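You operate a simulated robot arm through the tools that you are given. There is no shell and no other tool. Be economical: measure what you need, move in short steps, check, and stop when the job is done.

The job below is to be done with a simulated two-armed robot. You get a single attempt, and the scene is never put back.

JOB
Clear the motor base, close the guard, run the motor at 30 Hz.
Fine: orange wrench into the tool tray; no trip.

It is judged by the outcome, as a careful person would: the job done as asked, and still so three seconds after it is handed in. It fails if anything else is knocked over, pushed out of place, dropped, spilled or broken.

ROBOT AND FRAMES
Two 7-joint arms with two-finger grippers on one trunk, on a base that drives. Base frame: it is fixed to the floor where the robot stands at the start and does not move with it; the origin is under the middle of the robot, x ahead of it, y to its left, z up. Lengths are in m, angles in rad, forces in N, time in s.
The left shoulder is at the start at [0.06, 0.123, 1.03], the right one opposite. With the tool pointing down near the work surface each hand reaches from about 0.26 to 0.78 m from the robot's upright axis, wherever it stands, measured 20 degrees to its own side. Places, roughly: blue button [0.6, 0.9, 0.8]; brake lever [0.7, -0.1, 0.9]; green button [0.5, 1, 0.8]; green lamp [0.8, 1, 1.1]; grey cabinet [1, 1, 1]; red switch [0.8, 1.4, 1.1]; speed dial [0.6, 0.8, 0.8]; supply dial [0.6, 1.4, 0.8]; tool tray on the test bench [0.8, -0.3, 0.7]; yellow guard [0.8, 0.1, 1.2]. Payload 1.47 kg a hand.
The tool frame of a hand sits at the grasp point between the pads (the TCP): z along the fingers, y along the line on which they close. The tips reach 0.016 m beyond it. The gripper opens to 0.087 m. The gripper's body begins 0.055 m behind the TCP.
Orientation is told as [roll, pitch, yaw] about the base's x, y, z axes, in that order, counted from this pose: with the fingers straight down and closing along the base's y, the tool's x points along the base's -x, its y along +y and its z along -z.

CONTROLS
- The arms move only by the tool play_rows. It takes "left_commands", "right_commands" or both (then of equal length, played together; a hand with none holds still); each is a list that holds one entry, the list of rows, each a list of 7 numbers: the turn, a rotation vector about the tool's x, y, z in rad, then the shift along the tool's x, y, z in m, then the gripper command, from -1 (shut) to 1 (fully open), values between in proportion. In form: [[[wx, wy, wz, tx, ty, tz, fingers], ...]]. A call has 1 to 20 rows; each row shifts and turns the commanded pose from where the row before left it, along the tool's axes as they then stand. A row lasts 0.2 s, in which the tool goes at most 0.05 m and 0.15 rad; a call with a longer step from one row to the next is refused whole, and so is a gripper value outside its range. Where a pose cannot be reached the arm comes as near as it can. A force on the tool above 40 N (or 10 N above the force at the start of the call, whichever is more), or a blocked arm, ends the call early, and 0.2 s more pass. Each finger travels about 0.153 m/s and halts on what it meets, pressing with about 28 N; the grip force reading is that of the motor and also rises with nothing between the fingers. The clock runs only during rows and for 0.2 s after the last one: add rows that do not move to give the fingers time. It gives the time, the measured TCP pose, the force on the tool (base axes), the opening and the grip force at its end, in the units of the frame above (readings bear some noise), with the torque about the TCP (base axes, N m) and any sound that the robot's microphone picked up.
- Cameras (640 x 400 px; columns grow to the right, rows downward): "scene" is now at [0.0896, 0.0484, 1.6204]; the picture's right is [0.52, -0.85, 0.00], its down [-0.35, -0.21, -0.91] and it looks along [0.78, 0.47, -0.41] (base axes); focal length 214 px, centre (320, 200). "left" rides on the left gripper at [0.073, -0.012, -0.089] in its tool frame; the picture's right is [0.16, 0.99, 0.00], its down [-0.72, 0.12, -0.68] and it looks along [-0.67, 0.11, 0.73] (tool axes); focal length 247 px, centre (320, 200). "right" rides on the right gripper at [0.073, 0.012, -0.09] in its tool frame; the picture's right is [-0.16, 0.99, 0.00], its down [-0.72, -0.12, -0.68] and it looks along [-0.67, -0.11, 0.73] (tool axes); focal length 247 px, centre (320, 200). There is no depth. A picture from a camera that has moved, and an enlarged one, comes with that camera's place and axes in the base frame and with its lens.
- capture(camera): a new picture of that camera. It takes no simulated time.
- move_column(by): slides the trunk up (or, below 0, down) by that many m; the arms and the scene camera ride with it, the base frame stays. It gives what a move gives, with no picture.
- roll_base(legs): drives the robot by 1 to 6 legs, each [ahead, left, turn to the left] in m, m and rad, along the robot's own axes; the way and the turn of a leg run together, so that a leg with both is an arc; at most 1.5 m and 3.142 rad a leg. The arms and the cameras ride along, it lands a little off, and it stops where it bumps. It gives what a move gives.
- pan_tilt(pan, tilt): turns the head with the scene camera to pan (to the left, within 2.094 rad either way) and tilt (down, from -0.506 to 1.204), counted from straight ahead of the robot. It gives what a move gives.
- zoom(camera, box): a new picture of the part [left, top, right, bottom] of that camera's present view, enlarged. It takes no simulated time.
- finish_job(): hands the job in; it is judged then, once.

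Work in short steps. Places have to be worked out from the pictures, the camera data and where the tool is seen: move nearer, look again, correct. Check each grasp and each placing, and mend what went wrong. You have 120 turns and 92 pictures in all, those below and enlarged ones among them. Open the grippers and draw the arms clear of the work before you hand the job in, unless the task says otherwise; then end with one line.

The tools are called after "Emit:" as a command line: name --argument value ..., lists and objects as JSON in quotes. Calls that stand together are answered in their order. play_rows: Moves the arms, as the interface text tells. Its arguments: {"type":"object","properties":{"left_commands":{"type":"array"},"right_commands":{"type":"array"}},"required":[]} The other tools are called the same way: move_column (by) slides the trunk up or down; roll_base (legs) drives the base; pan_tilt (pan, tilt) turns the head that bears the scene camera; capture (camera) takes a picture; zoom (camera, box) takes an enlarged picture of a part of a camera's view; finish_job () hands the job in.

At the start:

```text
time: 0.0
left_eef_pos: [0.2546, 0.3012, 1.5271]
left_orientation: [0.002, 0.0, 0.001]
left_force: [-0.4, -0.1, -0.1]
left_wrist_torque: [-0.01, 0.01, -0.01]
left_width: 0.087
left_grasp_force: 0.0
right_eef_pos: [0.3162, 0.0499, 1.4745]
right_orientation: [-0.001, 0.001, -0.001]
right_force: [0.2, 0.4, 0.3]
right_wrist_torque: [-0.01, 0.03, -0.04]
right_width: 0.0869
right_grasp_force: 0.0
trunk travel left (down, up): [-0.185, 0.045]
robot x, y, heading: [0.0016, -0.0021, -0.001]
head pan, tilt: [0.546, 0.424]
```

scene: 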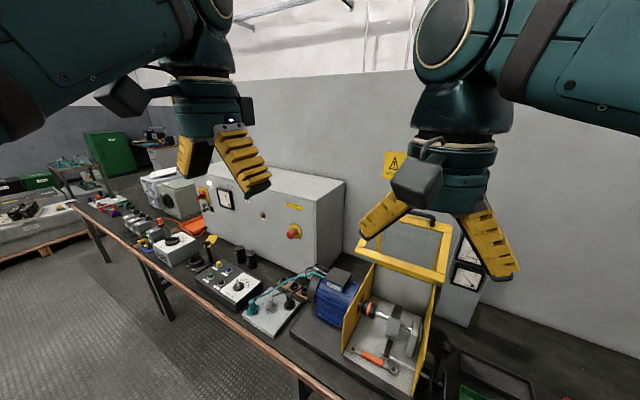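
right: 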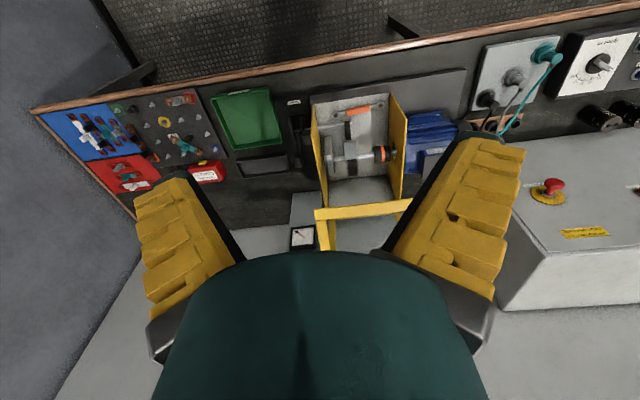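
left: 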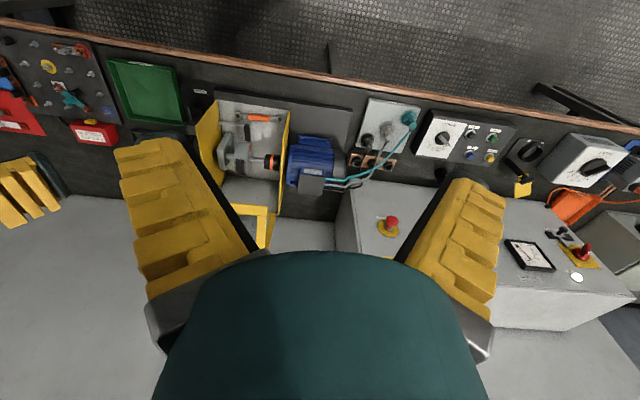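

The motor rig with the orange wrench is ahead of me and the control panel is to the left. I'll turn the head toward the rig and look closer.

Emit:
pan_tilt --pan 0.1 --tilt 0.75

Emit:
zoom --camera "right" --box '[200, 60, 480, 260]'

Emit:
zoom --camera "left" --box '[340, 70, 640, 270]'

```text
time: 0.9
left_eef_pos: [0.2538, 0.3002, 1.5269]
left_orientation: [-0.001, 0.002, 0.001]
left_force: [-0.6, -0.1, -0.2]
left_wrist_torque: [0.02, -0.01, 0.0]
left_width: 0.0869
left_grasp_force: 0.0
right_eef_pos: [0.3176, 0.0493, 1.4747]
right_orientation: [0.001, -0.001, -0.001]
right_force: [1.0, 0.9, -0.3]
right_wrist_torque: [0.0, -0.01, 0.02]
right_width: 0.087
right_grasp_force: 0.1
trunk travel left (down, up): [-0.185, 0.045]
robot x, y, heading: [-0.0006, 0.0008, -0.001]
head pan, tilt: [0.099, 0.75]
```

```text
2.00 times, centred on (340, 160) of right
camera zoom: at [0.2446, 0.0603, 1.5633], right [0.16, 0.99, 0.0], down [0.72, -0.12, 0.68], along [0.67, -0.11, -0.73], focal length 494 px, centre (280, 280)
```

zoom: 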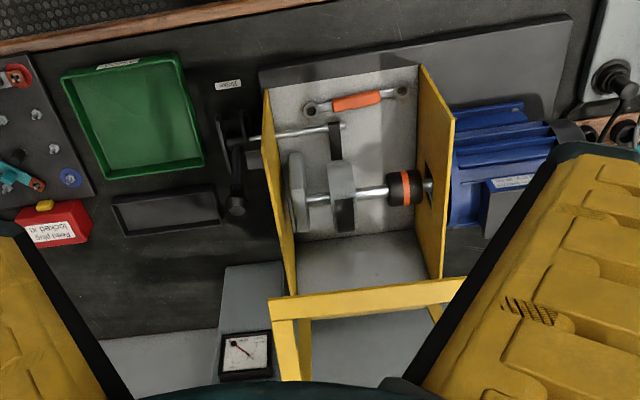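

```text
2.00 times, centred on (490, 170) of left
camera zoom: at [0.182, 0.2886, 1.6158], right [-0.16, 0.99, 0.0], down [0.72, 0.12, 0.68], along [0.67, 0.11, -0.73], focal length 494 px, centre (-20, 260)
```

zoom: 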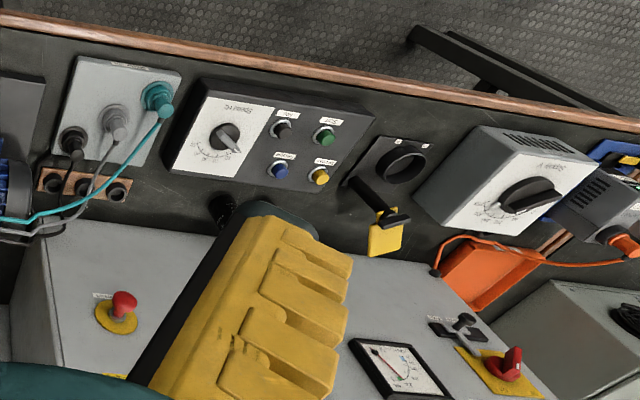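

Emit:
capture --camera "scene"

Emit:
zoom --camera "right" --box '[190, 70, 350, 190]'

```text
86 pictures are left
camera scene: at [0.0931, 0.0088, 1.5915], right [0.1, -0.99, 0.0], down [-0.68, -0.07, -0.73], along [0.73, 0.07, -0.68], focal length 214 px, centre (320, 200)
```

scene: 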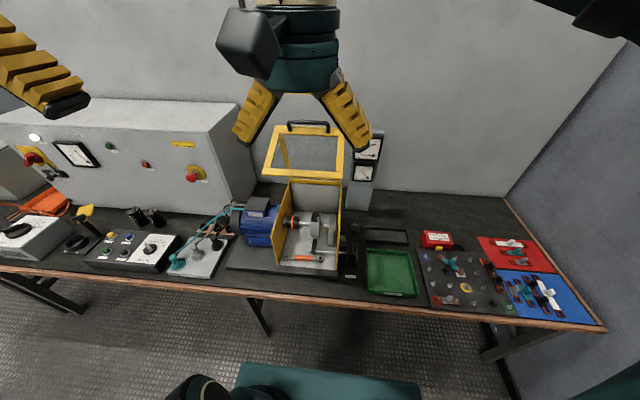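

```text
3.33 times, centred on (270, 130) of right
camera zoom: at [0.2446, 0.0603, 1.5633], right [0.16, 0.99, 0.0], down [0.72, -0.12, 0.68], along [0.67, -0.11, -0.73], focal length 823 px, centre (487, 433)
```

zoom: 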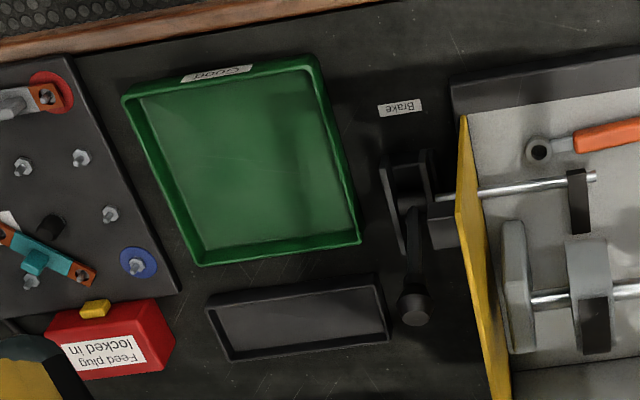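

The green tray is labelled "Good", so the dark tray behind it, near [0.77,-0.26], should be the tool tray. I'll look at the rig and panels in detail.

Emit:
zoom --camera "scene" --box '[220, 110, 420, 300]'

Emit:
zoom --camera "left" --box '[410, 100, 530, 175]'

Emit:
zoom --camera "scene" --box '[0, 100, 260, 290]'

```text
2.11 times, centred on (320, 205) of scene
camera zoom: at [0.0931, 0.0088, 1.5915], right [0.1, -0.99, 0.0], down [-0.68, -0.07, -0.73], along [0.73, 0.07, -0.68], focal length 452 px, centre (320, 190)
```

zoom: 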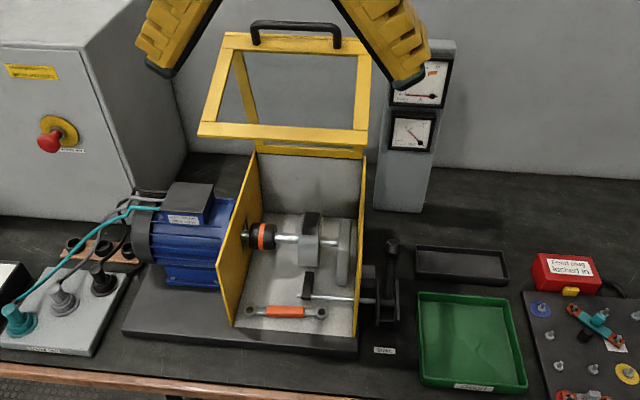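

```text
5.33 times, centred on (470, 138) of left
camera zoom: at [0.182, 0.2886, 1.6158], right [-0.16, 0.99, 0.0], down [0.72, 0.12, 0.68], along [0.67, 0.11, -0.73], focal length 1317 px, centre (-480, 533)
```

zoom: 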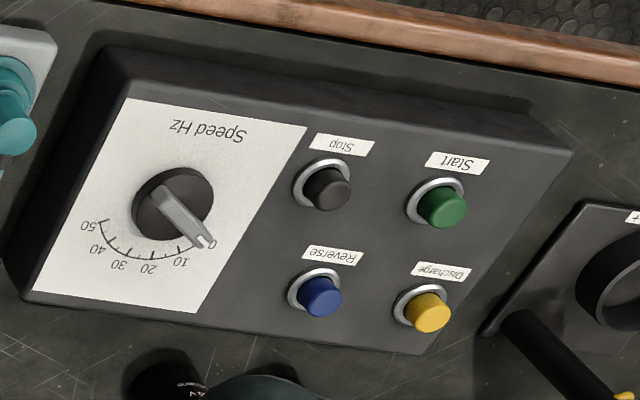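

```text
2.11 times, centred on (130, 195) of scene
camera zoom: at [0.0931, 0.0088, 1.5915], right [0.1, -0.99, 0.0], down [-0.68, -0.07, -0.73], along [0.73, 0.07, -0.68], focal length 452 px, centre (720, 210)
```

zoom: 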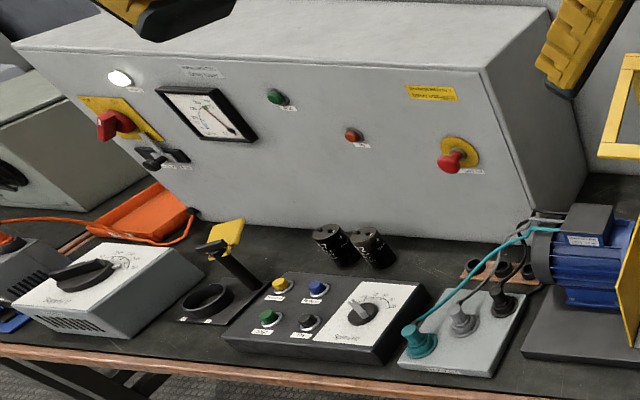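

The wrench triangulates to about (0.592, 0.128, 0.783), lying along y. The box interior is y -0.02 to 0.23. I turn the right hand by +90° while going down a bit, then move over the wrench.

Emit:
play_rows --right_commands '[[[0, 0, -0.1428, 0, 0, 0.02, 0.3], [0, 0, -0.1428, 0, 0, 0.02, 0.3], [0, 0, -0.1428, 0, 0, 0.02, 0.3], [0, 0, -0.1428, 0, 0, 0.02, 0.3], [0, 0, -0.1428, 0, 0, 0.02, 0.3], [0, 0, -0.1428, 0, 0, 0.02, 0.3], [0, 0, -0.1428, 0, 0, 0.02, 0.3], [0, 0, -0.1428, 0, 0, 0.02, 0.3], [0, 0, -0.1428, 0, 0, 0.02, 0.3], [0, 0, -0.1428, 0, 0, 0.02, 0.3], [0, 0, -0.1428, 0, 0, 0.02, 0.3], [0, 0, 0, -0.013, -0.04, 0.01, 0.3], [0, 0, 0, -0.013, -0.04, 0.01, 0.3], [0, 0, 0, -0.013, -0.04, 0.01, 0.3], [0, 0, 0, -0.013, -0.04, 0.01, 0.3], [0, 0, 0, -0.013, -0.04, 0.01, 0.3], [0, 0, 0, -0.013, -0.04, 0.01, 0.3], [0, 0, 0, -0.012, -0.036, 0.01, 0.3], [0, 0, 0, 0, 0, 0, 0.3], [0, 0, 0, 0, 0, 0, 0.3]]]'

Emit:
capture --camera "right"

Emit:
capture --camera "scene"

```text
time: 4.5
left_eef_pos: [0.2534, 0.2998, 1.527]
left_orientation: [-0.001, -0.002, -0.001]
left_force: [0.3, -0.1, 1.2]
left_wrist_torque: [-0.02, 0.02, 0.02]
left_width: 0.0869
left_grasp_force: 0.1
right_eef_pos: [0.5481, 0.1248, 1.2018]
right_orientation: [0.004, 0.003, 1.568]
right_force: [-8.2, -4.8, 6.5]
right_wrist_torque: [0.15, -0.46, -0.15]
right_width: 0.06
right_grasp_force: 3.1
trunk travel left (down, up): [-0.185, 0.045]
robot x, y, heading: [0.0012, -0.0045, -0.001]
head pan, tilt: [0.099, 0.75]
stopped in row 18 (right hand): the force on the tool passed its limit at 55 N (the readings are from after the stop); the commanded pose is now the measured one
```

```text
81 pictures are left
camera right: at [0.5363, 0.0523, 1.2912], right [-0.99, 0.16, 0.0], down [0.12, 0.73, 0.68], along [0.11, 0.67, -0.74], focal length 247 px, centre (320, 200)
```

right: 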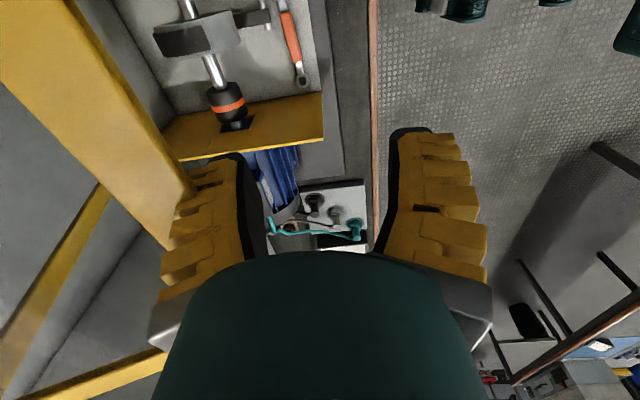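

```text
80 pictures are left
camera scene: at [0.092, 0.0081, 1.5916], right [0.1, -1.0, 0.0], down [-0.68, -0.07, -0.73], along [0.73, 0.07, -0.68], focal length 214 px, centre (320, 200)
```

scene: 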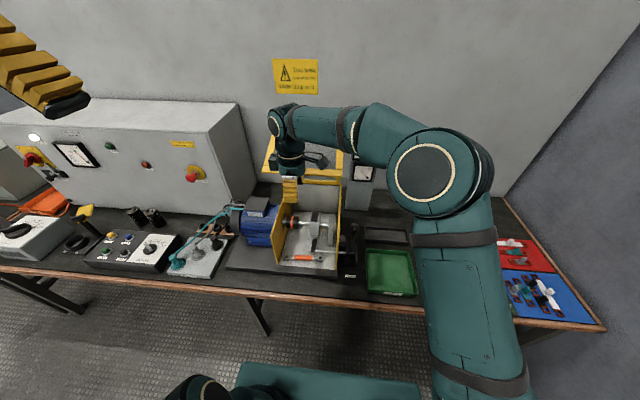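

The guard is L-shaped: its front flange overhangs at about x 0.575, z 1.24, and I touched it. I back off and come in from the front, low beneath it.

Emit:
play_rows --right_commands '[[[0, 0, 0, 0, 0.04, 0, 0.3], [0, 0, 0, 0, 0.04, 0, 0.3], [0, 0, 0, 0, 0.04, 0, 0.3], [0, 0, 0, 0, 0.04, 0, 0.3], [0, 0, 0, 0, 0, 0.04, 0.3], [0, 0, 0, 0, 0, 0.04, 0.3], [0, 0, 0, 0, 0, 0.04, 0.3], [0, 0, 0, 0, 0, 0.04, 0.3], [0, 0, 0, 0, 0, 0.04, 0.3], [0, 0, 0, 0, 0, 0.04, 0.3], [0, 0, 0, 0, 0, 0.04, 0.3], [0, 0, 0, 0, 0, 0.04, 0.3], [0, 0, 0, -0.005, 0, 0, 0.3], [0, 0, 0, -0.005, 0, 0, 0.3]]]'

Emit:
capture --camera "scene"

Emit:
capture --camera "right"

```text
time: 7.5
left_eef_pos: [0.2551, 0.3008, 1.5269]
left_orientation: [-0.002, -0.001, 0.0]
left_force: [-0.8, -0.4, 0.1]
left_wrist_torque: [0.01, 0.0, 0.01]
left_width: 0.087
left_grasp_force: 0.0
right_eef_pos: [0.3855, 0.1368, 0.8822]
right_orientation: [0.002, 0.004, 1.567]
right_force: [0.0, 1.1, -0.5]
right_wrist_torque: [0.07, 0.02, -0.02]
right_width: 0.0612
right_grasp_force: 3.5
trunk travel left (down, up): [-0.185, 0.045]
robot x, y, heading: [-0.0036, 0.0004, 0.0]
head pan, tilt: [0.099, 0.75]
```

```text
79 pictures are left
camera scene: at [0.0934, 0.0091, 1.5914], right [0.1, -1.0, 0.0], down [-0.68, -0.07, -0.73], along [0.73, 0.07, -0.68], focal length 214 px, centre (320, 200)
```

scene: 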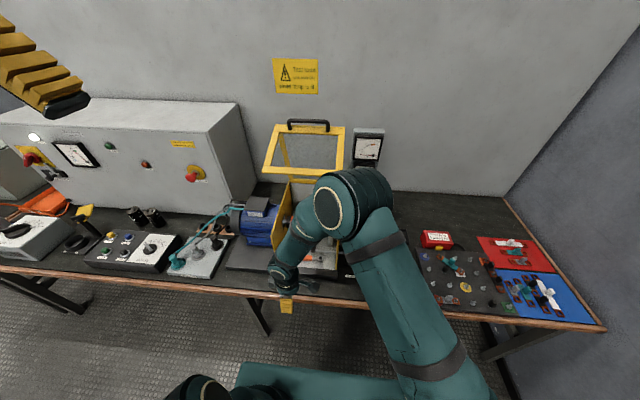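

```text
78 pictures are left
camera right: at [0.3746, 0.0622, 0.9711], right [-0.99, 0.16, 0.0], down [0.12, 0.73, 0.68], along [0.11, 0.67, -0.74], focal length 247 px, centre (320, 200)
```

right: 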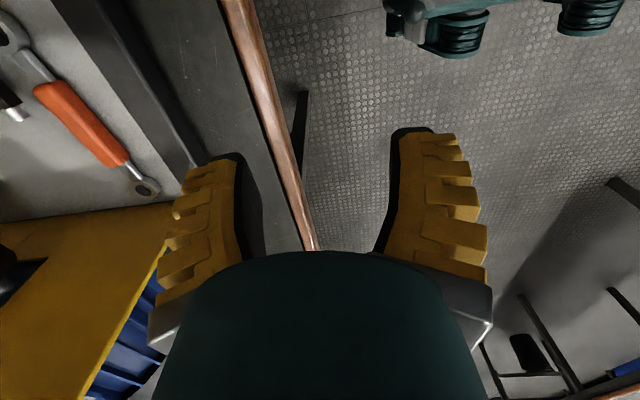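

Wrench appears at about (0.578, 0.122). I advance under the flange at this height, then look.

Emit:
play_rows --right_commands '[[[0, 0, 0, 0.002, -0.03, 0, 0.3], [0, 0, 0, 0.002, -0.03, 0, 0.3], [0, 0, 0, 0.002, -0.03, 0, 0.3], [0, 0, 0, 0.002, -0.03, 0, 0.3], [0, 0, 0, 0, -0.03, 0, 0.3], [0, 0, 0, 0, -0.03, 0, 0.3], [0, 0, 0, 0, -0.014, 0, 0.3], [0, 0, 0, 0, 0, 0, 0.3]]]'

Emit:
capture --camera "right"

Emit:
capture --camera "scene"

```text
time: 9.3
left_eef_pos: [0.2554, 0.3003, 1.527]
left_orientation: [0.001, 0.0, 0.0]
left_force: [0.0, 0.2, 0.4]
left_wrist_torque: [0.01, -0.02, 0.0]
left_width: 0.0871
left_grasp_force: 0.0
right_eef_pos: [0.5815, 0.1275, 0.8817]
right_orientation: [0.006, 0.002, 1.567]
right_force: [-0.2, -0.4, 0.3]
right_wrist_torque: [0.02, 0.0, 0.04]
right_width: 0.0614
right_grasp_force: 3.3
trunk travel left (down, up): [-0.185, 0.045]
robot x, y, heading: [0.001, 0.0016, 0.004]
head pan, tilt: [0.099, 0.75]
```

```text
77 pictures are left
camera right: at [0.5697, 0.0545, 0.9712], right [-0.99, 0.16, 0.0], down [0.12, 0.73, 0.68], along [0.11, 0.67, -0.74], focal length 247 px, centre (320, 200)
```

right: 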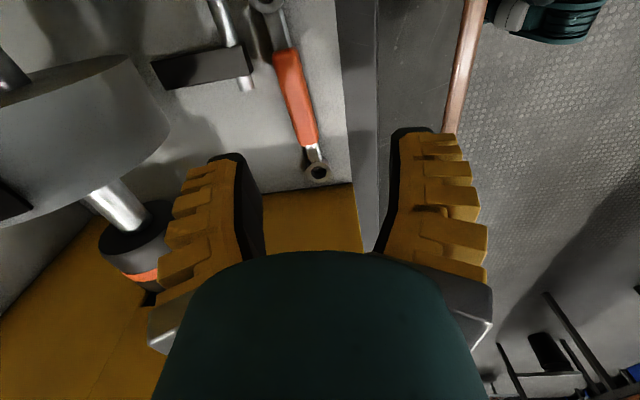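

```text
76 pictures are left
camera scene: at [0.0932, 0.0086, 1.5915], right [0.1, -1.0, 0.0], down [-0.68, -0.07, -0.73], along [0.73, 0.07, -0.68], focal length 214 px, centre (320, 200)
```

scene: 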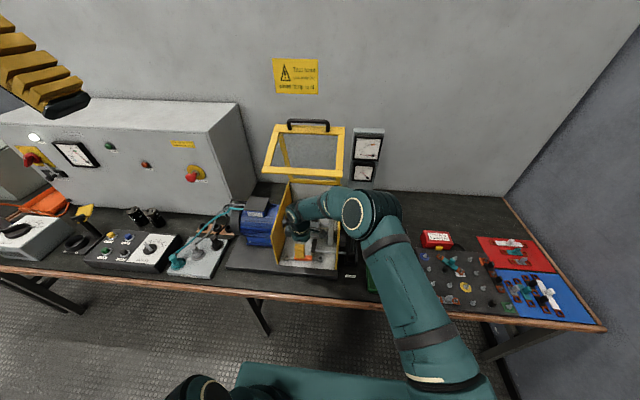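

Wrench centre now reads (0.598, 0.125), nearly along y; the brake rod end is near (0.62, 0.095). I align and descend most of the way.

Emit:
play_rows --right_commands '[[[0, 0, -0.07, -0.007, -0.0165, 0, 0.3], [0, 0, 0, 0, 0, 0.02, 0.3], [0, 0, 0, 0, 0, 0.02, 0.3], [0, 0, 0, 0, 0, 0.02, 0.3], [0, 0, 0, 0, 0, 0.015, 0.3], [0, 0, 0, 0, 0, 0, 0.3]]]'

Emit:
capture --camera "right"

Emit:
zoom --camera "scene" --box '[240, 180, 360, 280]'

```text
time: 10.7
left_eef_pos: [0.255, 0.3006, 1.5266]
left_orientation: [0.001, 0.001, 0.0]
left_force: [0.4, 0.5, 0.4]
left_wrist_torque: [0.02, 0.02, -0.04]
left_width: 0.0867
left_grasp_force: 0.1
right_eef_pos: [0.5989, 0.1356, 0.8062]
right_orientation: [0.003, 0.003, 1.637]
right_force: [0.2, -0.9, 0.1]
right_wrist_torque: [-0.02, 0.0, 0.0]
right_width: 0.0616
right_grasp_force: 3.4
trunk travel left (down, up): [-0.185, 0.045]
robot x, y, heading: [0.0015, -0.0022, 0.004]
head pan, tilt: [0.099, 0.75]
```

```text
75 pictures are left
camera right: at [0.5918, 0.061, 0.8958], right [-1.0, 0.09, 0.0], down [0.07, 0.73, 0.68], along [0.06, 0.67, -0.74], focal length 247 px, centre (320, 200)
```

right: 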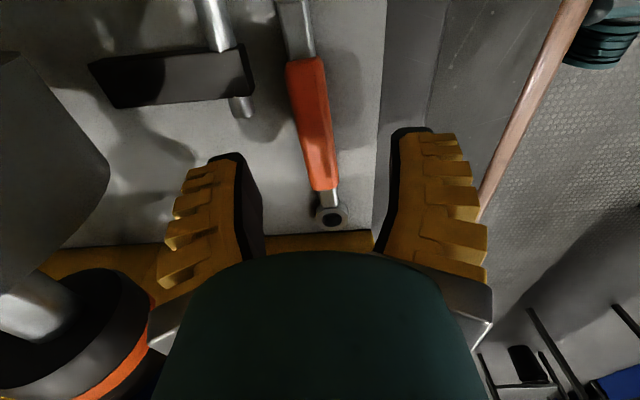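

```text
4.00 times, centred on (300, 230) of scene
camera zoom: at [0.0931, 0.0086, 1.5915], right [0.1, -1.0, 0.0], down [-0.68, -0.07, -0.73], along [0.73, 0.07, -0.68], focal length 858 px, centre (400, 80)
```

zoom: 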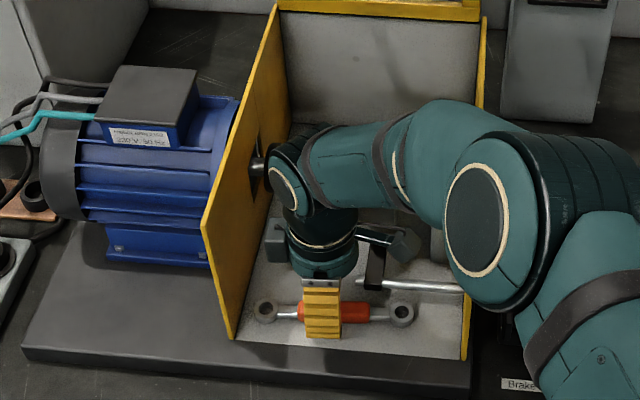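

The wrench is between the fingers. I descend 2 cm more and close.

Emit:
play_rows --right_commands '[[[0, 0, 0, 0, 0, 0.012, 0.3], [0, 0, 0, 0, 0, 0.01, 0.3], [0, 0, 0, 0, 0, 0, 0.3], [0, 0, 0, 0, 0, 0, -0.5], [0, 0, 0, 0, 0, 0, -1], [0, 0, 0, 0, 0, 0, -1], [0, 0, 0, 0, 0, 0, -1]]]'

Emit:
capture --camera "right"

```text
time: 12.3
left_eef_pos: [0.2541, 0.3002, 1.5276]
left_orientation: [-0.001, -0.001, 0.0]
left_force: [0.5, -0.1, 0.4]
left_wrist_torque: [-0.01, 0.03, 0.01]
left_width: 0.087
left_grasp_force: 0.2
right_eef_pos: [0.5977, 0.1333, 0.7845]
right_orientation: [0.003, 0.004, 1.637]
right_force: [-1.1, -0.3, 1.4]
right_wrist_torque: [0.03, 0.0, 0.0]
right_width: 0.0
right_grasp_force: 28.2
trunk travel left (down, up): [-0.185, 0.045]
robot x, y, heading: [0.0023, 0.0007, -0.001]
head pan, tilt: [0.099, 0.75]
```

```text
73 pictures are left
camera right: at [0.5907, 0.0604, 0.8738], right [-1.0, 0.09, 0.0], down [0.07, 0.73, 0.68], along [0.06, 0.68, -0.74], focal length 247 px, centre (320, 200)
```

right: 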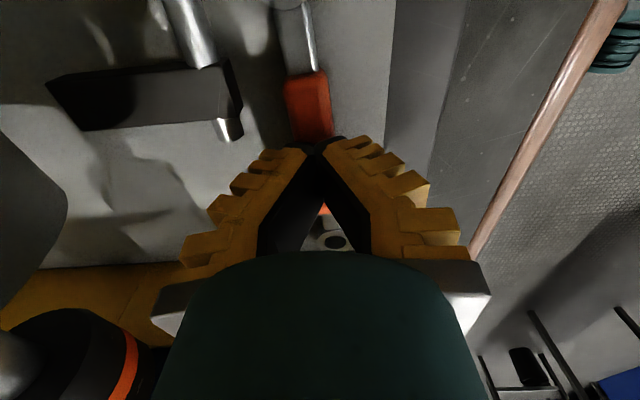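

It closed on air just above the handle; the wrench is lower, around z 0.755. I reopen and go down in small steps.

Emit:
play_rows --right_commands '[[[0, 0, 0, 0, 0, -0.005, 0.3], [0, 0, 0, 0, 0, 0, 0.3], [0, 0, 0, 0, 0, 0.008, 0.3], [0, 0, 0, 0, 0, 0.008, 0.3], [0, 0, 0, 0, 0, 0.006, 0.3], [0, 0, 0, 0, 0, 0.006, 0.3], [0, 0, 0, 0, 0, 0, 0.3]]]'

Emit:
capture --camera "right"

```text
time: 13.9
left_eef_pos: [0.2516, 0.299, 1.5273]
left_orientation: [0.0, -0.001, 0.001]
left_force: [0.0, 0.1, -0.4]
left_wrist_torque: [-0.01, -0.04, 0.0]
left_width: 0.0869
left_grasp_force: 0.1
right_eef_pos: [0.5979, 0.1343, 0.7647]
right_orientation: [-0.002, 0.002, 1.638]
right_force: [2.6, -0.9, 21.4]
right_wrist_torque: [0.01, 0.3, -0.02]
right_width: 0.055
right_grasp_force: 1.6
trunk travel left (down, up): [-0.185, 0.045]
robot x, y, heading: [-0.0001, -0.0025, -0.003]
head pan, tilt: [0.099, 0.75]
```

```text
72 pictures are left
camera right: at [0.5909, 0.0604, 0.8535], right [-1.0, 0.09, 0.0], down [0.07, 0.73, 0.68], along [0.07, 0.68, -0.73], focal length 247 px, centre (320, 200)
```

right: 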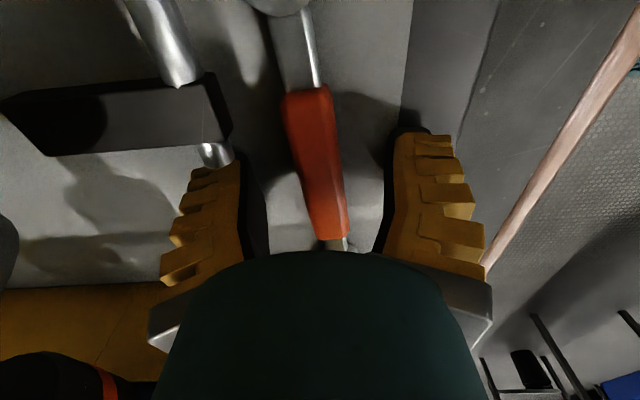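

A tip rests on the floor (21 N); the handle is between the pads. I raise 2 mm and close.

Emit:
play_rows --right_commands '[[[0, 0, 0, 0, 0, -0.003, 0.3], [0, 0, 0, 0, 0, 0, -0.2], [0, 0, 0, 0, 0, 0, -0.6], [0, 0, 0, 0, 0, 0, -1], [0, 0, 0, 0, 0, 0, -1], [0, 0, 0, 0, 0, 0, -1]]]'

Emit:
capture --camera "right"

```text
time: 15.3
left_eef_pos: [0.2512, 0.2999, 1.5265]
left_orientation: [-0.001, -0.001, -0.001]
left_force: [-0.4, -0.1, -0.4]
left_wrist_torque: [0.02, -0.02, -0.04]
left_width: 0.087
left_grasp_force: 0.0
right_eef_pos: [0.5962, 0.1346, 0.7663]
right_orientation: [0.0, 0.002, 1.637]
right_force: [-0.1, 0.4, 30.1]
right_wrist_torque: [0.0, -0.03, 0.02]
right_width: 0.0152
right_grasp_force: 28.1
trunk travel left (down, up): [-0.185, 0.045]
robot x, y, heading: [0.0026, -0.0019, 0.003]
head pan, tilt: [0.099, 0.75]
```

```text
71 pictures are left
camera right: at [0.5893, 0.0606, 0.8554], right [-1.0, 0.09, 0.0], down [0.07, 0.73, 0.68], along [0.06, 0.68, -0.73], focal length 247 px, centre (320, 200)
```

right: 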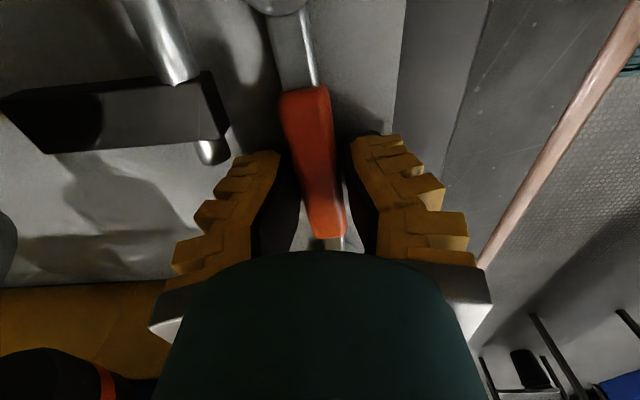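

Grip holds at 15 mm. I lift slightly, back away from the brake rod, lift further and draw out toward the front.

Emit:
play_rows --right_commands '[[[0, 0, 0, 0, 0, -0.006, -1], [0, 0, 0, 0, 0.01, -0.004, -1], [0, 0, 0, 0, 0.02, 0, -1], [0, 0, 0, 0, 0.02, -0.01, -1], [0, 0, 0, 0, 0.02, -0.03, -1], [0, 0, 0, 0, 0.02, -0.03, -1], [0, 0, 0, 0, 0.03, -0.03, -1], [0, 0, 0, 0, 0.03, 0, -1], [0, 0, 0, 0, 0.03, 0, -1], [0, 0, 0, 0, 0, 0, -1]]]'

Emit:
capture --camera "right"

Emit:
capture --camera "scene"

```text
time: 17.5
left_eef_pos: [0.256, 0.2999, 1.5267]
left_orientation: [0.0, 0.001, 0.001]
left_force: [0.1, -0.5, 0.8]
left_wrist_torque: [0.02, 0.0, 0.01]
left_width: 0.087
left_grasp_force: 0.0
right_eef_pos: [0.4186, 0.124, 0.874]
right_orientation: [0.004, 0.004, 1.638]
right_force: [-0.3, -0.2, -1.3]
right_wrist_torque: [0.02, 0.0, 0.0]
right_width: 0.0175
right_grasp_force: 27.8
trunk travel left (down, up): [-0.185, 0.045]
robot x, y, heading: [0.0039, -0.0012, -0.0]
head pan, tilt: [0.099, 0.75]
```

```text
70 pictures are left
camera right: at [0.4117, 0.0491, 0.9629], right [-1.0, 0.09, 0.0], down [0.07, 0.73, 0.68], along [0.06, 0.67, -0.74], focal length 247 px, centre (320, 200)
```

right: 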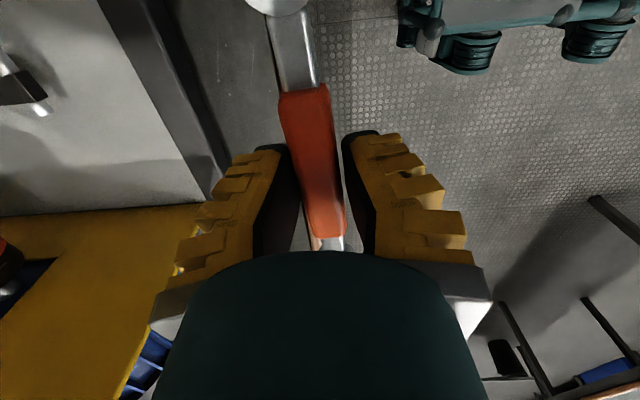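

```text
69 pictures are left
camera scene: at [0.0941, 0.0085, 1.5914], right [0.1, -1.0, 0.0], down [-0.68, -0.07, -0.73], along [0.73, 0.07, -0.68], focal length 214 px, centre (320, 200)
```

scene: 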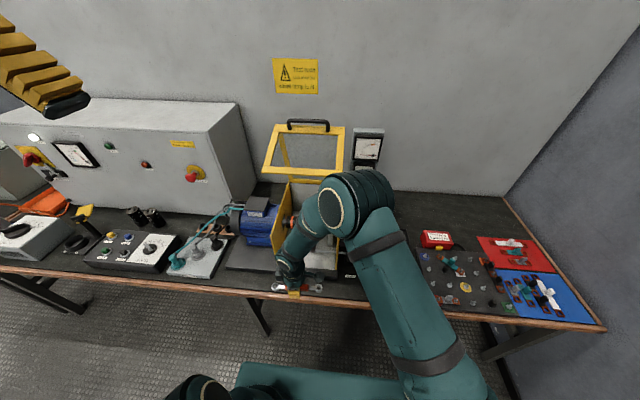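

Wrench is securely held. I raise it and drive the base right and slightly ahead so the tray comes within reach.

Emit:
play_rows --right_commands '[[[0, 0, 0, 0, 0, -0.04, -1], [0, 0, 0, 0, 0, -0.04, -1], [0, 0, 0, 0, 0, -0.04, -1], [0, 0, 0, 0, 0, 0, -1]]]'

Emit:
roll_base --legs '[[0, -0.25, 0], [0.07, 0, 0]]'

Emit:
pan_tilt --pan -0.1 --tilt 0.75

Emit:
capture --camera "scene"

```text
time: 18.5
left_eef_pos: [0.255, 0.2997, 1.5259]
left_orientation: [-0.001, -0.001, 0.0]
left_force: [0.9, -0.9, -0.2]
left_wrist_torque: [-0.01, 0.01, -0.02]
left_width: 0.0872
left_grasp_force: 0.0
right_eef_pos: [0.4204, 0.124, 0.9951]
right_orientation: [0.006, 0.004, 1.639]
right_force: [0.8, -0.1, -1.0]
right_wrist_torque: [0.04, 0.01, 0.01]
right_width: 0.0171
right_grasp_force: 27.7
trunk travel left (down, up): [-0.185, 0.045]
robot x, y, heading: [0.0023, 0.0005, 0.0]
head pan, tilt: [0.099, 0.75]
```

```text
time: 22.0
left_eef_pos: [0.3266, 0.0476, 1.5257]
left_orientation: [0.002, 0.003, 0.004]
left_force: [0.0, 1.3, 0.0]
left_wrist_torque: [0.01, 0.01, -0.06]
left_width: 0.087
left_grasp_force: 0.1
right_eef_pos: [0.4921, -0.1298, 0.9945]
right_orientation: [0.005, 0.003, 1.641]
right_force: [-0.2, 0.1, -1.2]
right_wrist_torque: [0.02, 0.01, -0.02]
right_width: 0.0173
right_grasp_force: 27.6
trunk travel left (down, up): [-0.185, 0.045]
robot x, y, heading: [0.0701, -0.2524, 0.001]
head pan, tilt: [0.099, 0.75]
```

```text
time: 22.7
left_eef_pos: [0.3244, 0.0479, 1.5263]
left_orientation: [0.001, 0.001, 0.004]
left_force: [0.4, -0.5, 0.4]
left_wrist_torque: [-0.02, -0.02, 0.03]
left_width: 0.087
left_grasp_force: 0.0
right_eef_pos: [0.4891, -0.1286, 0.9956]
right_orientation: [0.003, 0.002, 1.641]
right_force: [-0.9, 0.3, -1.7]
right_wrist_torque: [-0.03, 0.01, 0.03]
right_width: 0.0173
right_grasp_force: 27.9
trunk travel left (down, up): [-0.185, 0.045]
robot x, y, heading: [0.0692, -0.2548, 0.001]
head pan, tilt: [-0.099, 0.75]
```

```text
68 pictures are left
camera scene: at [0.1632, -0.2612, 1.5915], right [-0.1, -1.0, 0.0], down [-0.68, 0.07, -0.73], along [0.73, -0.07, -0.68], focal length 214 px, centre (320, 200)
```

scene: 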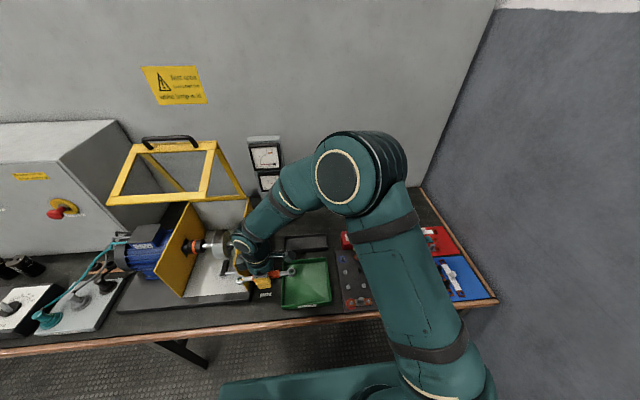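

Clear route. I move over to y ≈ -0.237 and then forward to x ≈ 0.775 above the dark tray.

Emit:
play_rows --right_commands '[[[0, 0, 0.07, 0.036, 0, 0, -1], [0, 0, 0, 0.036, 0, 0, -1], [0, 0, 0, 0.036, 0, 0, -1], [0, 0, 0, 0, -0.04, 0, -1], [0, 0, 0, 0, -0.04, 0, -1], [0, 0, 0, 0, -0.04, 0, -1], [0, 0, 0, 0, -0.04, 0, -1], [0, 0, 0, 0, -0.04, 0, -1], [0, 0, 0, 0, -0.04, 0, -1], [0, 0, 0, 0, -0.04, 0, -1], [0, 0, 0, 0, 0, 0, -1]]]'

Emit:
capture --camera "right"

Emit:
zoom --camera "scene" --box '[200, 120, 440, 320]'

```text
time: 25.1
left_eef_pos: [0.3235, 0.0471, 1.5268]
left_orientation: [0.0, 0.0, 0.003]
left_force: [-0.2, -0.5, -0.3]
left_wrist_torque: [-0.01, -0.02, 0.03]
left_width: 0.087
left_grasp_force: 0.1
right_eef_pos: [0.7732, -0.2354, 0.9925]
right_orientation: [0.006, 0.005, 1.572]
right_force: [-0.8, 0.4, -1.9]
right_wrist_torque: [0.02, -0.06, 0.01]
right_width: 0.0174
right_grasp_force: 28.1
trunk travel left (down, up): [-0.185, 0.045]
robot x, y, heading: [0.0708, -0.2526, 0.004]
head pan, tilt: [-0.099, 0.75]
```

```text
67 pictures are left
camera right: at [0.762, -0.3097, 1.0812], right [-0.99, 0.16, 0.0], down [0.12, 0.73, 0.68], along [0.1, 0.67, -0.74], focal length 247 px, centre (320, 200)
```

right: 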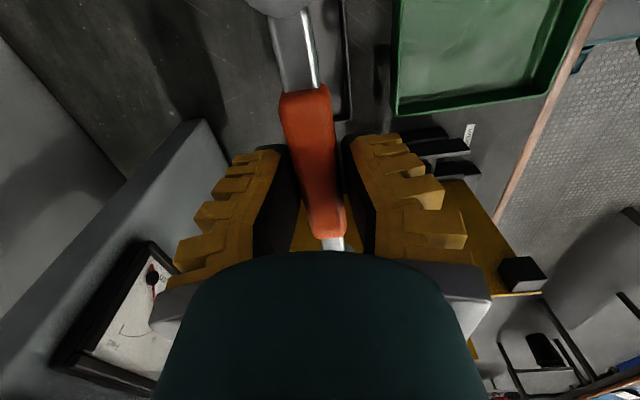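

```text
2.00 times, centred on (320, 220) of scene
camera zoom: at [0.1629, -0.2615, 1.5915], right [-0.1, -1.0, 0.0], down [-0.68, 0.07, -0.73], along [0.73, -0.07, -0.68], focal length 429 px, centre (320, 160)
```

zoom: 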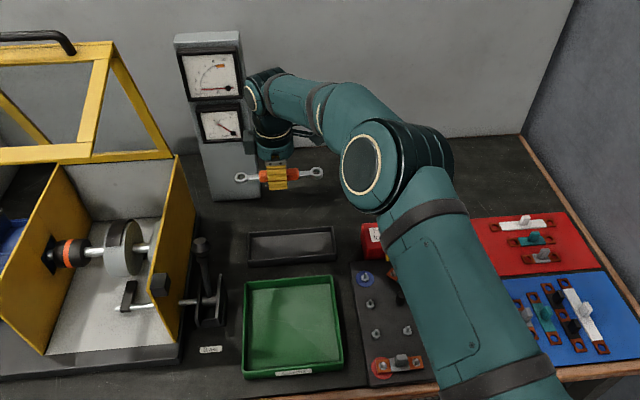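

Tray rim works out to x 0.738–0.818, y -0.35 to -0.15, rim z ≈0.747. I shift 1 cm right and 0.5 cm ahead and descend to z≈0.80, then check.

Emit:
play_rows --right_commands '[[[0, 0, 0, 0.01, -0.005, 0.02, -1], [0, 0, 0, 0, 0, 0.035, -1], [0, 0, 0, 0, 0, 0.035, -1], [0, 0, 0, 0, 0, 0.035, -1], [0, 0, 0, 0, 0, 0.035, -1], [0, 0, 0, 0, 0, 0.03, -1], [0, 0, 0, 0, 0, 0, -1]]]'

Emit:
capture --camera "right"

Emit:
zoom --camera "scene" --box '[260, 190, 380, 290]'

```text
time: 26.7
left_eef_pos: [0.324, 0.0467, 1.5272]
left_orientation: [0.0, 0.0, 0.004]
left_force: [0.4, 1.1, -0.6]
left_wrist_torque: [0.03, 0.02, -0.02]
left_width: 0.087
left_grasp_force: 0.0
right_eef_pos: [0.7786, -0.2485, 0.8043]
right_orientation: [0.004, 0.004, 1.571]
right_force: [-0.1, -0.4, -1.4]
right_wrist_torque: [0.0, 0.04, 0.01]
right_width: 0.0173
right_grasp_force: 28.0
trunk travel left (down, up): [-0.185, 0.045]
robot x, y, heading: [0.0703, -0.2544, 0.001]
head pan, tilt: [-0.099, 0.75]
```

```text
65 pictures are left
camera right: at [0.767, -0.3207, 0.8935], right [-0.99, 0.16, 0.0], down [0.12, 0.73, 0.68], along [0.1, 0.67, -0.74], focal length 247 px, centre (320, 200)
```

right: 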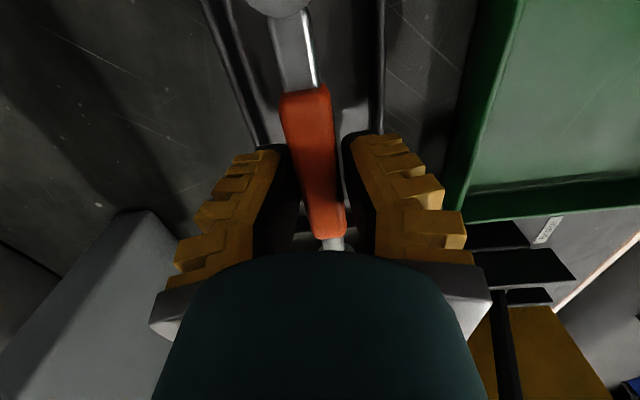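

```text
4.00 times, centred on (320, 240) of scene
camera zoom: at [0.1635, -0.2613, 1.5915], right [-0.1, -1.0, 0.0], down [-0.68, 0.07, -0.73], along [0.73, -0.07, -0.68], focal length 858 px, centre (320, 40)
```

zoom: 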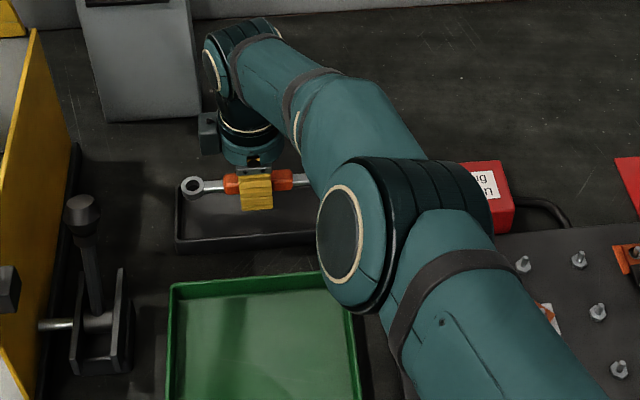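

The left ring is close to the tray's left wall; I shift 1 cm further right and descend to touch.

Emit:
play_rows --right_commands '[[[0, 0, 0, 0.01, 0, 0, -1], [0, 0, 0, 0, 0, 0.02, -1], [0, 0, 0, 0, 0, 0.015, -1], [0, 0, 0, 0, 0, 0.008, -1], [0, 0, 0, 0, 0, 0.008, -1], [0, 0, 0, 0, 0, 0, -1]]]'

Emit:
zoom --camera "scene" --box '[260, 190, 380, 290]'

```text
time: 28.1
left_eef_pos: [0.3229, 0.0486, 1.527]
left_orientation: [-0.001, 0.0, 0.002]
left_force: [-0.5, 0.6, 0.2]
left_wrist_torque: [0.01, 0.01, 0.0]
left_width: 0.0871
left_grasp_force: 0.0
right_eef_pos: [0.7729, -0.2601, 0.7602]
right_orientation: [-0.005, 0.001, 1.57]
right_force: [23.9, 7.3, 19.3]
right_wrist_torque: [0.28, 0.42, -0.18]
right_width: 0.016
right_grasp_force: 27.1
right hand out of reach, approached as far as the arm can: row 3, 5
trunk travel left (down, up): [-0.185, 0.045]
robot x, y, heading: [0.0711, -0.2528, 0.005]
head pan, tilt: [-0.099, 0.75]
```

```text
4.00 times, centred on (320, 240) of scene
camera zoom: at [0.1642, -0.2605, 1.5917], right [-0.1, -1.0, 0.0], down [-0.68, 0.06, -0.73], along [0.73, -0.07, -0.68], focal length 858 px, centre (320, 40)
```

zoom: 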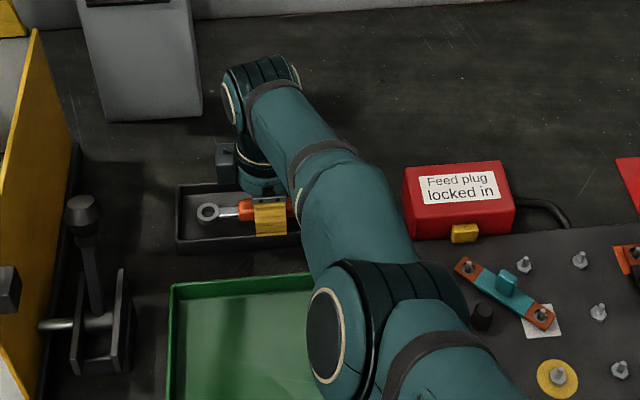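

A finger seems to press on the tray's front rim, and the arm is at its reach limit. I lift again, then lower the trunk so the pose is easier to reach.

Emit:
play_rows --right_commands '[[[0, 0, 0, 0, 0, -0.02, -1], [0, 0, 0, 0, -0.004, -0.03, -1], [0, 0, 0, 0, -0.004, -0.03, -1], [0, 0, 0, 0, 0, -0.03, -1], [0, 0, 0, 0, 0, 0, -1]]]'

Emit:
move_column --by -0.08

Emit:
capture --camera "scene"

Emit:
capture --camera "right"

```text
time: 29.3
left_eef_pos: [0.3233, 0.0472, 1.5265]
left_orientation: [0.0, 0.002, 0.004]
left_force: [-0.6, -0.2, 0.3]
left_wrist_torque: [-0.04, 0.0, -0.04]
left_width: 0.087
left_grasp_force: 0.0
right_eef_pos: [0.7952, -0.2552, 0.8622]
right_orientation: [0.007, 0.003, 1.571]
right_force: [0.6, 0.6, -1.8]
right_wrist_torque: [-0.04, -0.04, 0.08]
right_width: 0.0172
right_grasp_force: 28.3
right hand out of reach, approached as far as the arm can: row 1, 2, 3, 4
trunk travel left (down, up): [-0.185, 0.045]
robot x, y, heading: [0.0731, -0.2507, 0.005]
head pan, tilt: [-0.099, 0.75]
```

```text
time: 30.5
left_eef_pos: [0.3227, 0.0471, 1.4464]
left_orientation: [-0.001, 0.0, 0.004]
left_force: [-0.5, -0.6, 0.4]
left_wrist_torque: [-0.02, -0.01, 0.01]
left_width: 0.0871
left_grasp_force: 0.1
right_eef_pos: [0.7952, -0.2552, 0.7826]
right_orientation: [0.006, 0.004, 1.572]
right_force: [0.7, -0.1, -1.2]
right_wrist_torque: [-0.02, 0.0, 0.0]
right_width: 0.0172
right_grasp_force: 28.0
trunk travel left (down, up): [-0.105, 0.125]
robot x, y, heading: [0.0678, -0.2528, 0.007]
head pan, tilt: [-0.099, 0.75]
```

```text
62 pictures are left
camera scene: at [0.1636, -0.2613, 1.5116], right [-0.1, -1.0, 0.0], down [-0.68, 0.07, -0.73], along [0.73, -0.07, -0.68], focal length 214 px, centre (320, 200)
```

scene: 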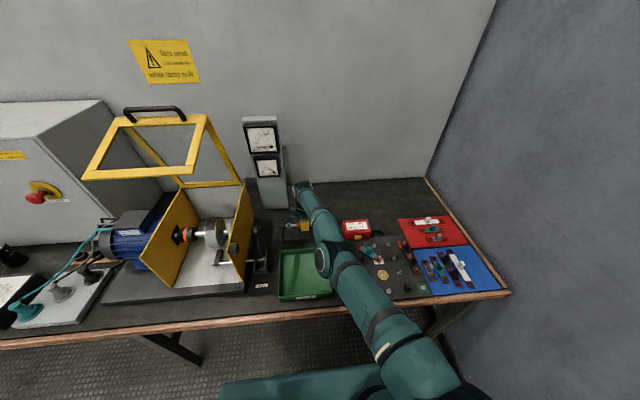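

```text
61 pictures are left
camera right: at [0.7838, -0.3285, 0.8718], right [-0.99, 0.16, 0.01], down [0.12, 0.73, 0.68], along [0.1, 0.67, -0.74], focal length 247 px, centre (320, 200)
```

right: 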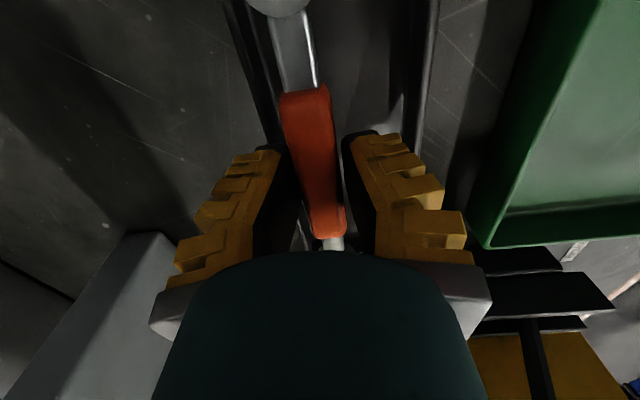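

The arm is nearly straight. I lift and pull the hand back, drive 7 cm ahead, and recheck.

Emit:
play_rows --right_commands '[[[0, 0, 0, 0, 0, -0.04, -1], [0, 0, 0, 0, 0.03, -0.03, -1], [0, 0, 0, 0, 0.03, 0, -1], [0, 0, 0, 0, 0.027, 0, -1], [0, 0, 0, 0, 0, 0, -1]]]'

Emit:
roll_base --legs '[[0.07, 0, 0]]'

Emit:
capture --camera "scene"

Emit:
capture --camera "right"

```text
time: 31.7
left_eef_pos: [0.3236, 0.0476, 1.4465]
left_orientation: [-0.001, 0.002, 0.003]
left_force: [0.9, -1.0, -0.4]
left_wrist_torque: [0.01, 0.01, -0.02]
left_width: 0.0868
left_grasp_force: 0.1
right_eef_pos: [0.797, -0.2286, 0.8429]
right_orientation: [0.009, 0.003, 1.571]
right_force: [-0.1, 0.9, -1.2]
right_wrist_torque: [0.01, -0.02, 0.04]
right_width: 0.0176
right_grasp_force: 28.3
right hand out of reach, approached as far as the arm can: row 1, 2, 3, 4
trunk travel left (down, up): [-0.105, 0.125]
robot x, y, heading: [0.0677, -0.2534, 0.001]
head pan, tilt: [-0.099, 0.75]
```

```text
time: 32.7
left_eef_pos: [0.394, 0.0482, 1.4459]
left_orientation: [0.001, 0.003, 0.004]
left_force: [-0.6, 0.1, -0.7]
left_wrist_torque: [-0.05, 0.03, 0.0]
left_width: 0.087
left_grasp_force: 0.1
right_eef_pos: [0.8666, -0.2283, 0.8415]
right_orientation: [0.008, 0.007, 1.573]
right_force: [0.0, -0.4, -2.8]
right_wrist_torque: [0.02, 0.02, 0.02]
right_width: 0.0177
right_grasp_force: 27.6
trunk travel left (down, up): [-0.105, 0.125]
robot x, y, heading: [0.138, -0.2543, 0.003]
head pan, tilt: [-0.099, 0.75]
```

```text
60 pictures are left
camera scene: at [0.2338, -0.2609, 1.5113], right [-0.1, -1.0, 0.0], down [-0.68, 0.07, -0.73], along [0.73, -0.07, -0.68], focal length 214 px, centre (320, 200)
```

scene: 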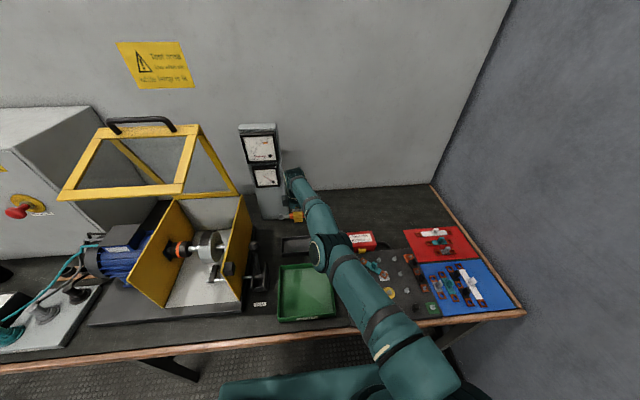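

```text
59 pictures are left
camera right: at [0.8548, -0.3018, 0.931], right [-0.99, 0.16, 0.01], down [0.12, 0.73, 0.68], along [0.1, 0.67, -0.74], focal length 247 px, centre (320, 200)
```

right: 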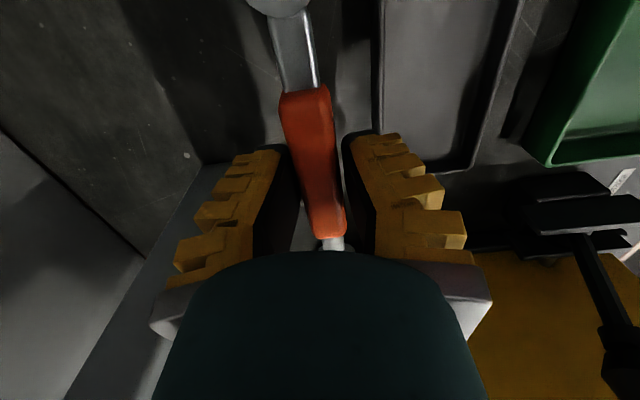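

The arm sits at a straight-elbow pose and did not retract. I try again to retract in small steps, with some upward motion.

Emit:
play_rows --right_commands '[[[0, 0, 0, 0, 0.01, -0.03, -1], [0, 0, 0, 0, 0.02, -0.03, -1], [0, 0, 0, 0, 0.02, -0.02, -1], [0, 0, 0, 0, 0.02, 0, -1], [0, 0, 0, 0, 0.02, 0, -1], [0, 0, 0, 0, 0, 0, -1]]]'

```text
time: 34.1
left_eef_pos: [0.3933, 0.0483, 1.4458]
left_orientation: [0.0, 0.0, 0.004]
left_force: [-0.3, 0.0, 0.3]
left_wrist_torque: [-0.03, 0.0, -0.01]
left_width: 0.0873
left_grasp_force: 0.1
right_eef_pos: [0.8616, -0.2088, 0.9219]
right_orientation: [0.008, 0.005, 1.573]
right_force: [0.1, 0.3, -0.7]
right_wrist_torque: [0.02, -0.06, -0.04]
right_width: 0.0176
right_grasp_force: 28.6
right hand out of reach, approached as far as the arm can: row 1, 2, 3, 4, 5
trunk travel left (down, up): [-0.105, 0.125]
robot x, y, heading: [0.1352, -0.258, 0.004]
head pan, tilt: [-0.099, 0.75]
```

Still stuck in x. I command larger retract steps.

Emit:
play_rows --right_commands '[[[0, 0, 0, 0, 0.05, 0, -1], [0, 0, 0, 0, 0.05, 0, -1], [0, 0, 0, 0, 0.05, 0, -1], [0, 0, 0, 0, 0, 0, -1]]]'

Emit:
capture --camera "scene"

```text
time: 35.1
left_eef_pos: [0.3914, 0.0479, 1.4461]
left_orientation: [-0.001, 0.0, 0.003]
left_force: [0.1, -0.1, -0.3]
left_wrist_torque: [0.0, 0.0, 0.03]
left_width: 0.0871
left_grasp_force: 0.1
right_eef_pos: [0.8487, -0.1721, 0.9245]
right_orientation: [0.008, 0.006, 1.574]
right_force: [0.5, 0.3, -1.5]
right_wrist_torque: [0.02, 0.02, 0.02]
right_width: 0.0173
right_grasp_force: 28.0
right hand out of reach, approached as far as the arm can: row 1, 2, 3
trunk travel left (down, up): [-0.105, 0.125]
robot x, y, heading: [0.1387, -0.2513, 0.003]
head pan, tilt: [-0.099, 0.75]
```

```text
58 pictures are left
camera scene: at [0.2324, -0.2611, 1.5114], right [-0.1, -1.0, 0.0], down [-0.68, 0.07, -0.73], along [0.73, -0.07, -0.68], focal length 214 px, centre (320, 200)
```

scene: 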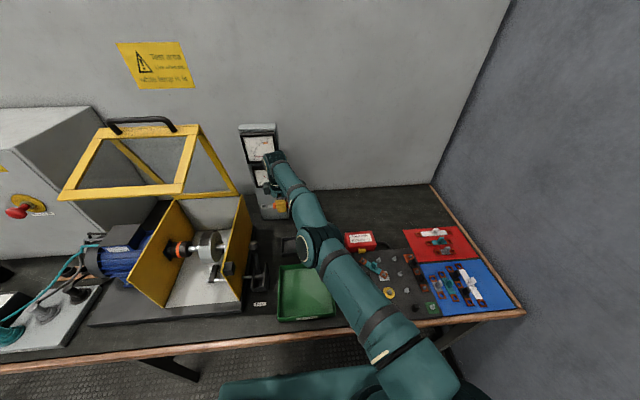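

The hand slides sideways rather than retracting. I command along the exact line from wrist to shoulder (back, right, slightly down).

Emit:
play_rows --right_commands '[[[0, 0, 0, 0.02, 0.035, 0.0, -1], [0, 0, 0, 0.02, 0.035, 0.0, -1], [0, 0, 0, 0.02, 0.035, 0.0, -1], [0, 0, 0, 0.012, 0.035, 0.0, -1], [0, 0, 0, 0.012, 0.035, 0.0, -1], [0, 0, 0, 0, 0, 0, -1]]]'

```text
time: 36.5
left_eef_pos: [0.3933, 0.0481, 1.4465]
left_orientation: [0.0, -0.001, 0.006]
left_force: [0.2, -0.6, -0.4]
left_wrist_torque: [0.01, -0.01, -0.01]
left_width: 0.0869
left_grasp_force: 0.1
right_eef_pos: [0.8524, -0.1844, 0.9283]
right_orientation: [0.009, 0.005, 1.572]
right_force: [0.1, -0.2, -1.2]
right_wrist_torque: [0.02, -0.01, 0.0]
right_width: 0.0175
right_grasp_force: 28.2
right hand out of reach, approached as far as the arm can: row 1, 2, 3, 4, 5
trunk travel left (down, up): [-0.105, 0.125]
robot x, y, heading: [0.1384, -0.2539, 0.005]
head pan, tilt: [-0.099, 0.75]
```

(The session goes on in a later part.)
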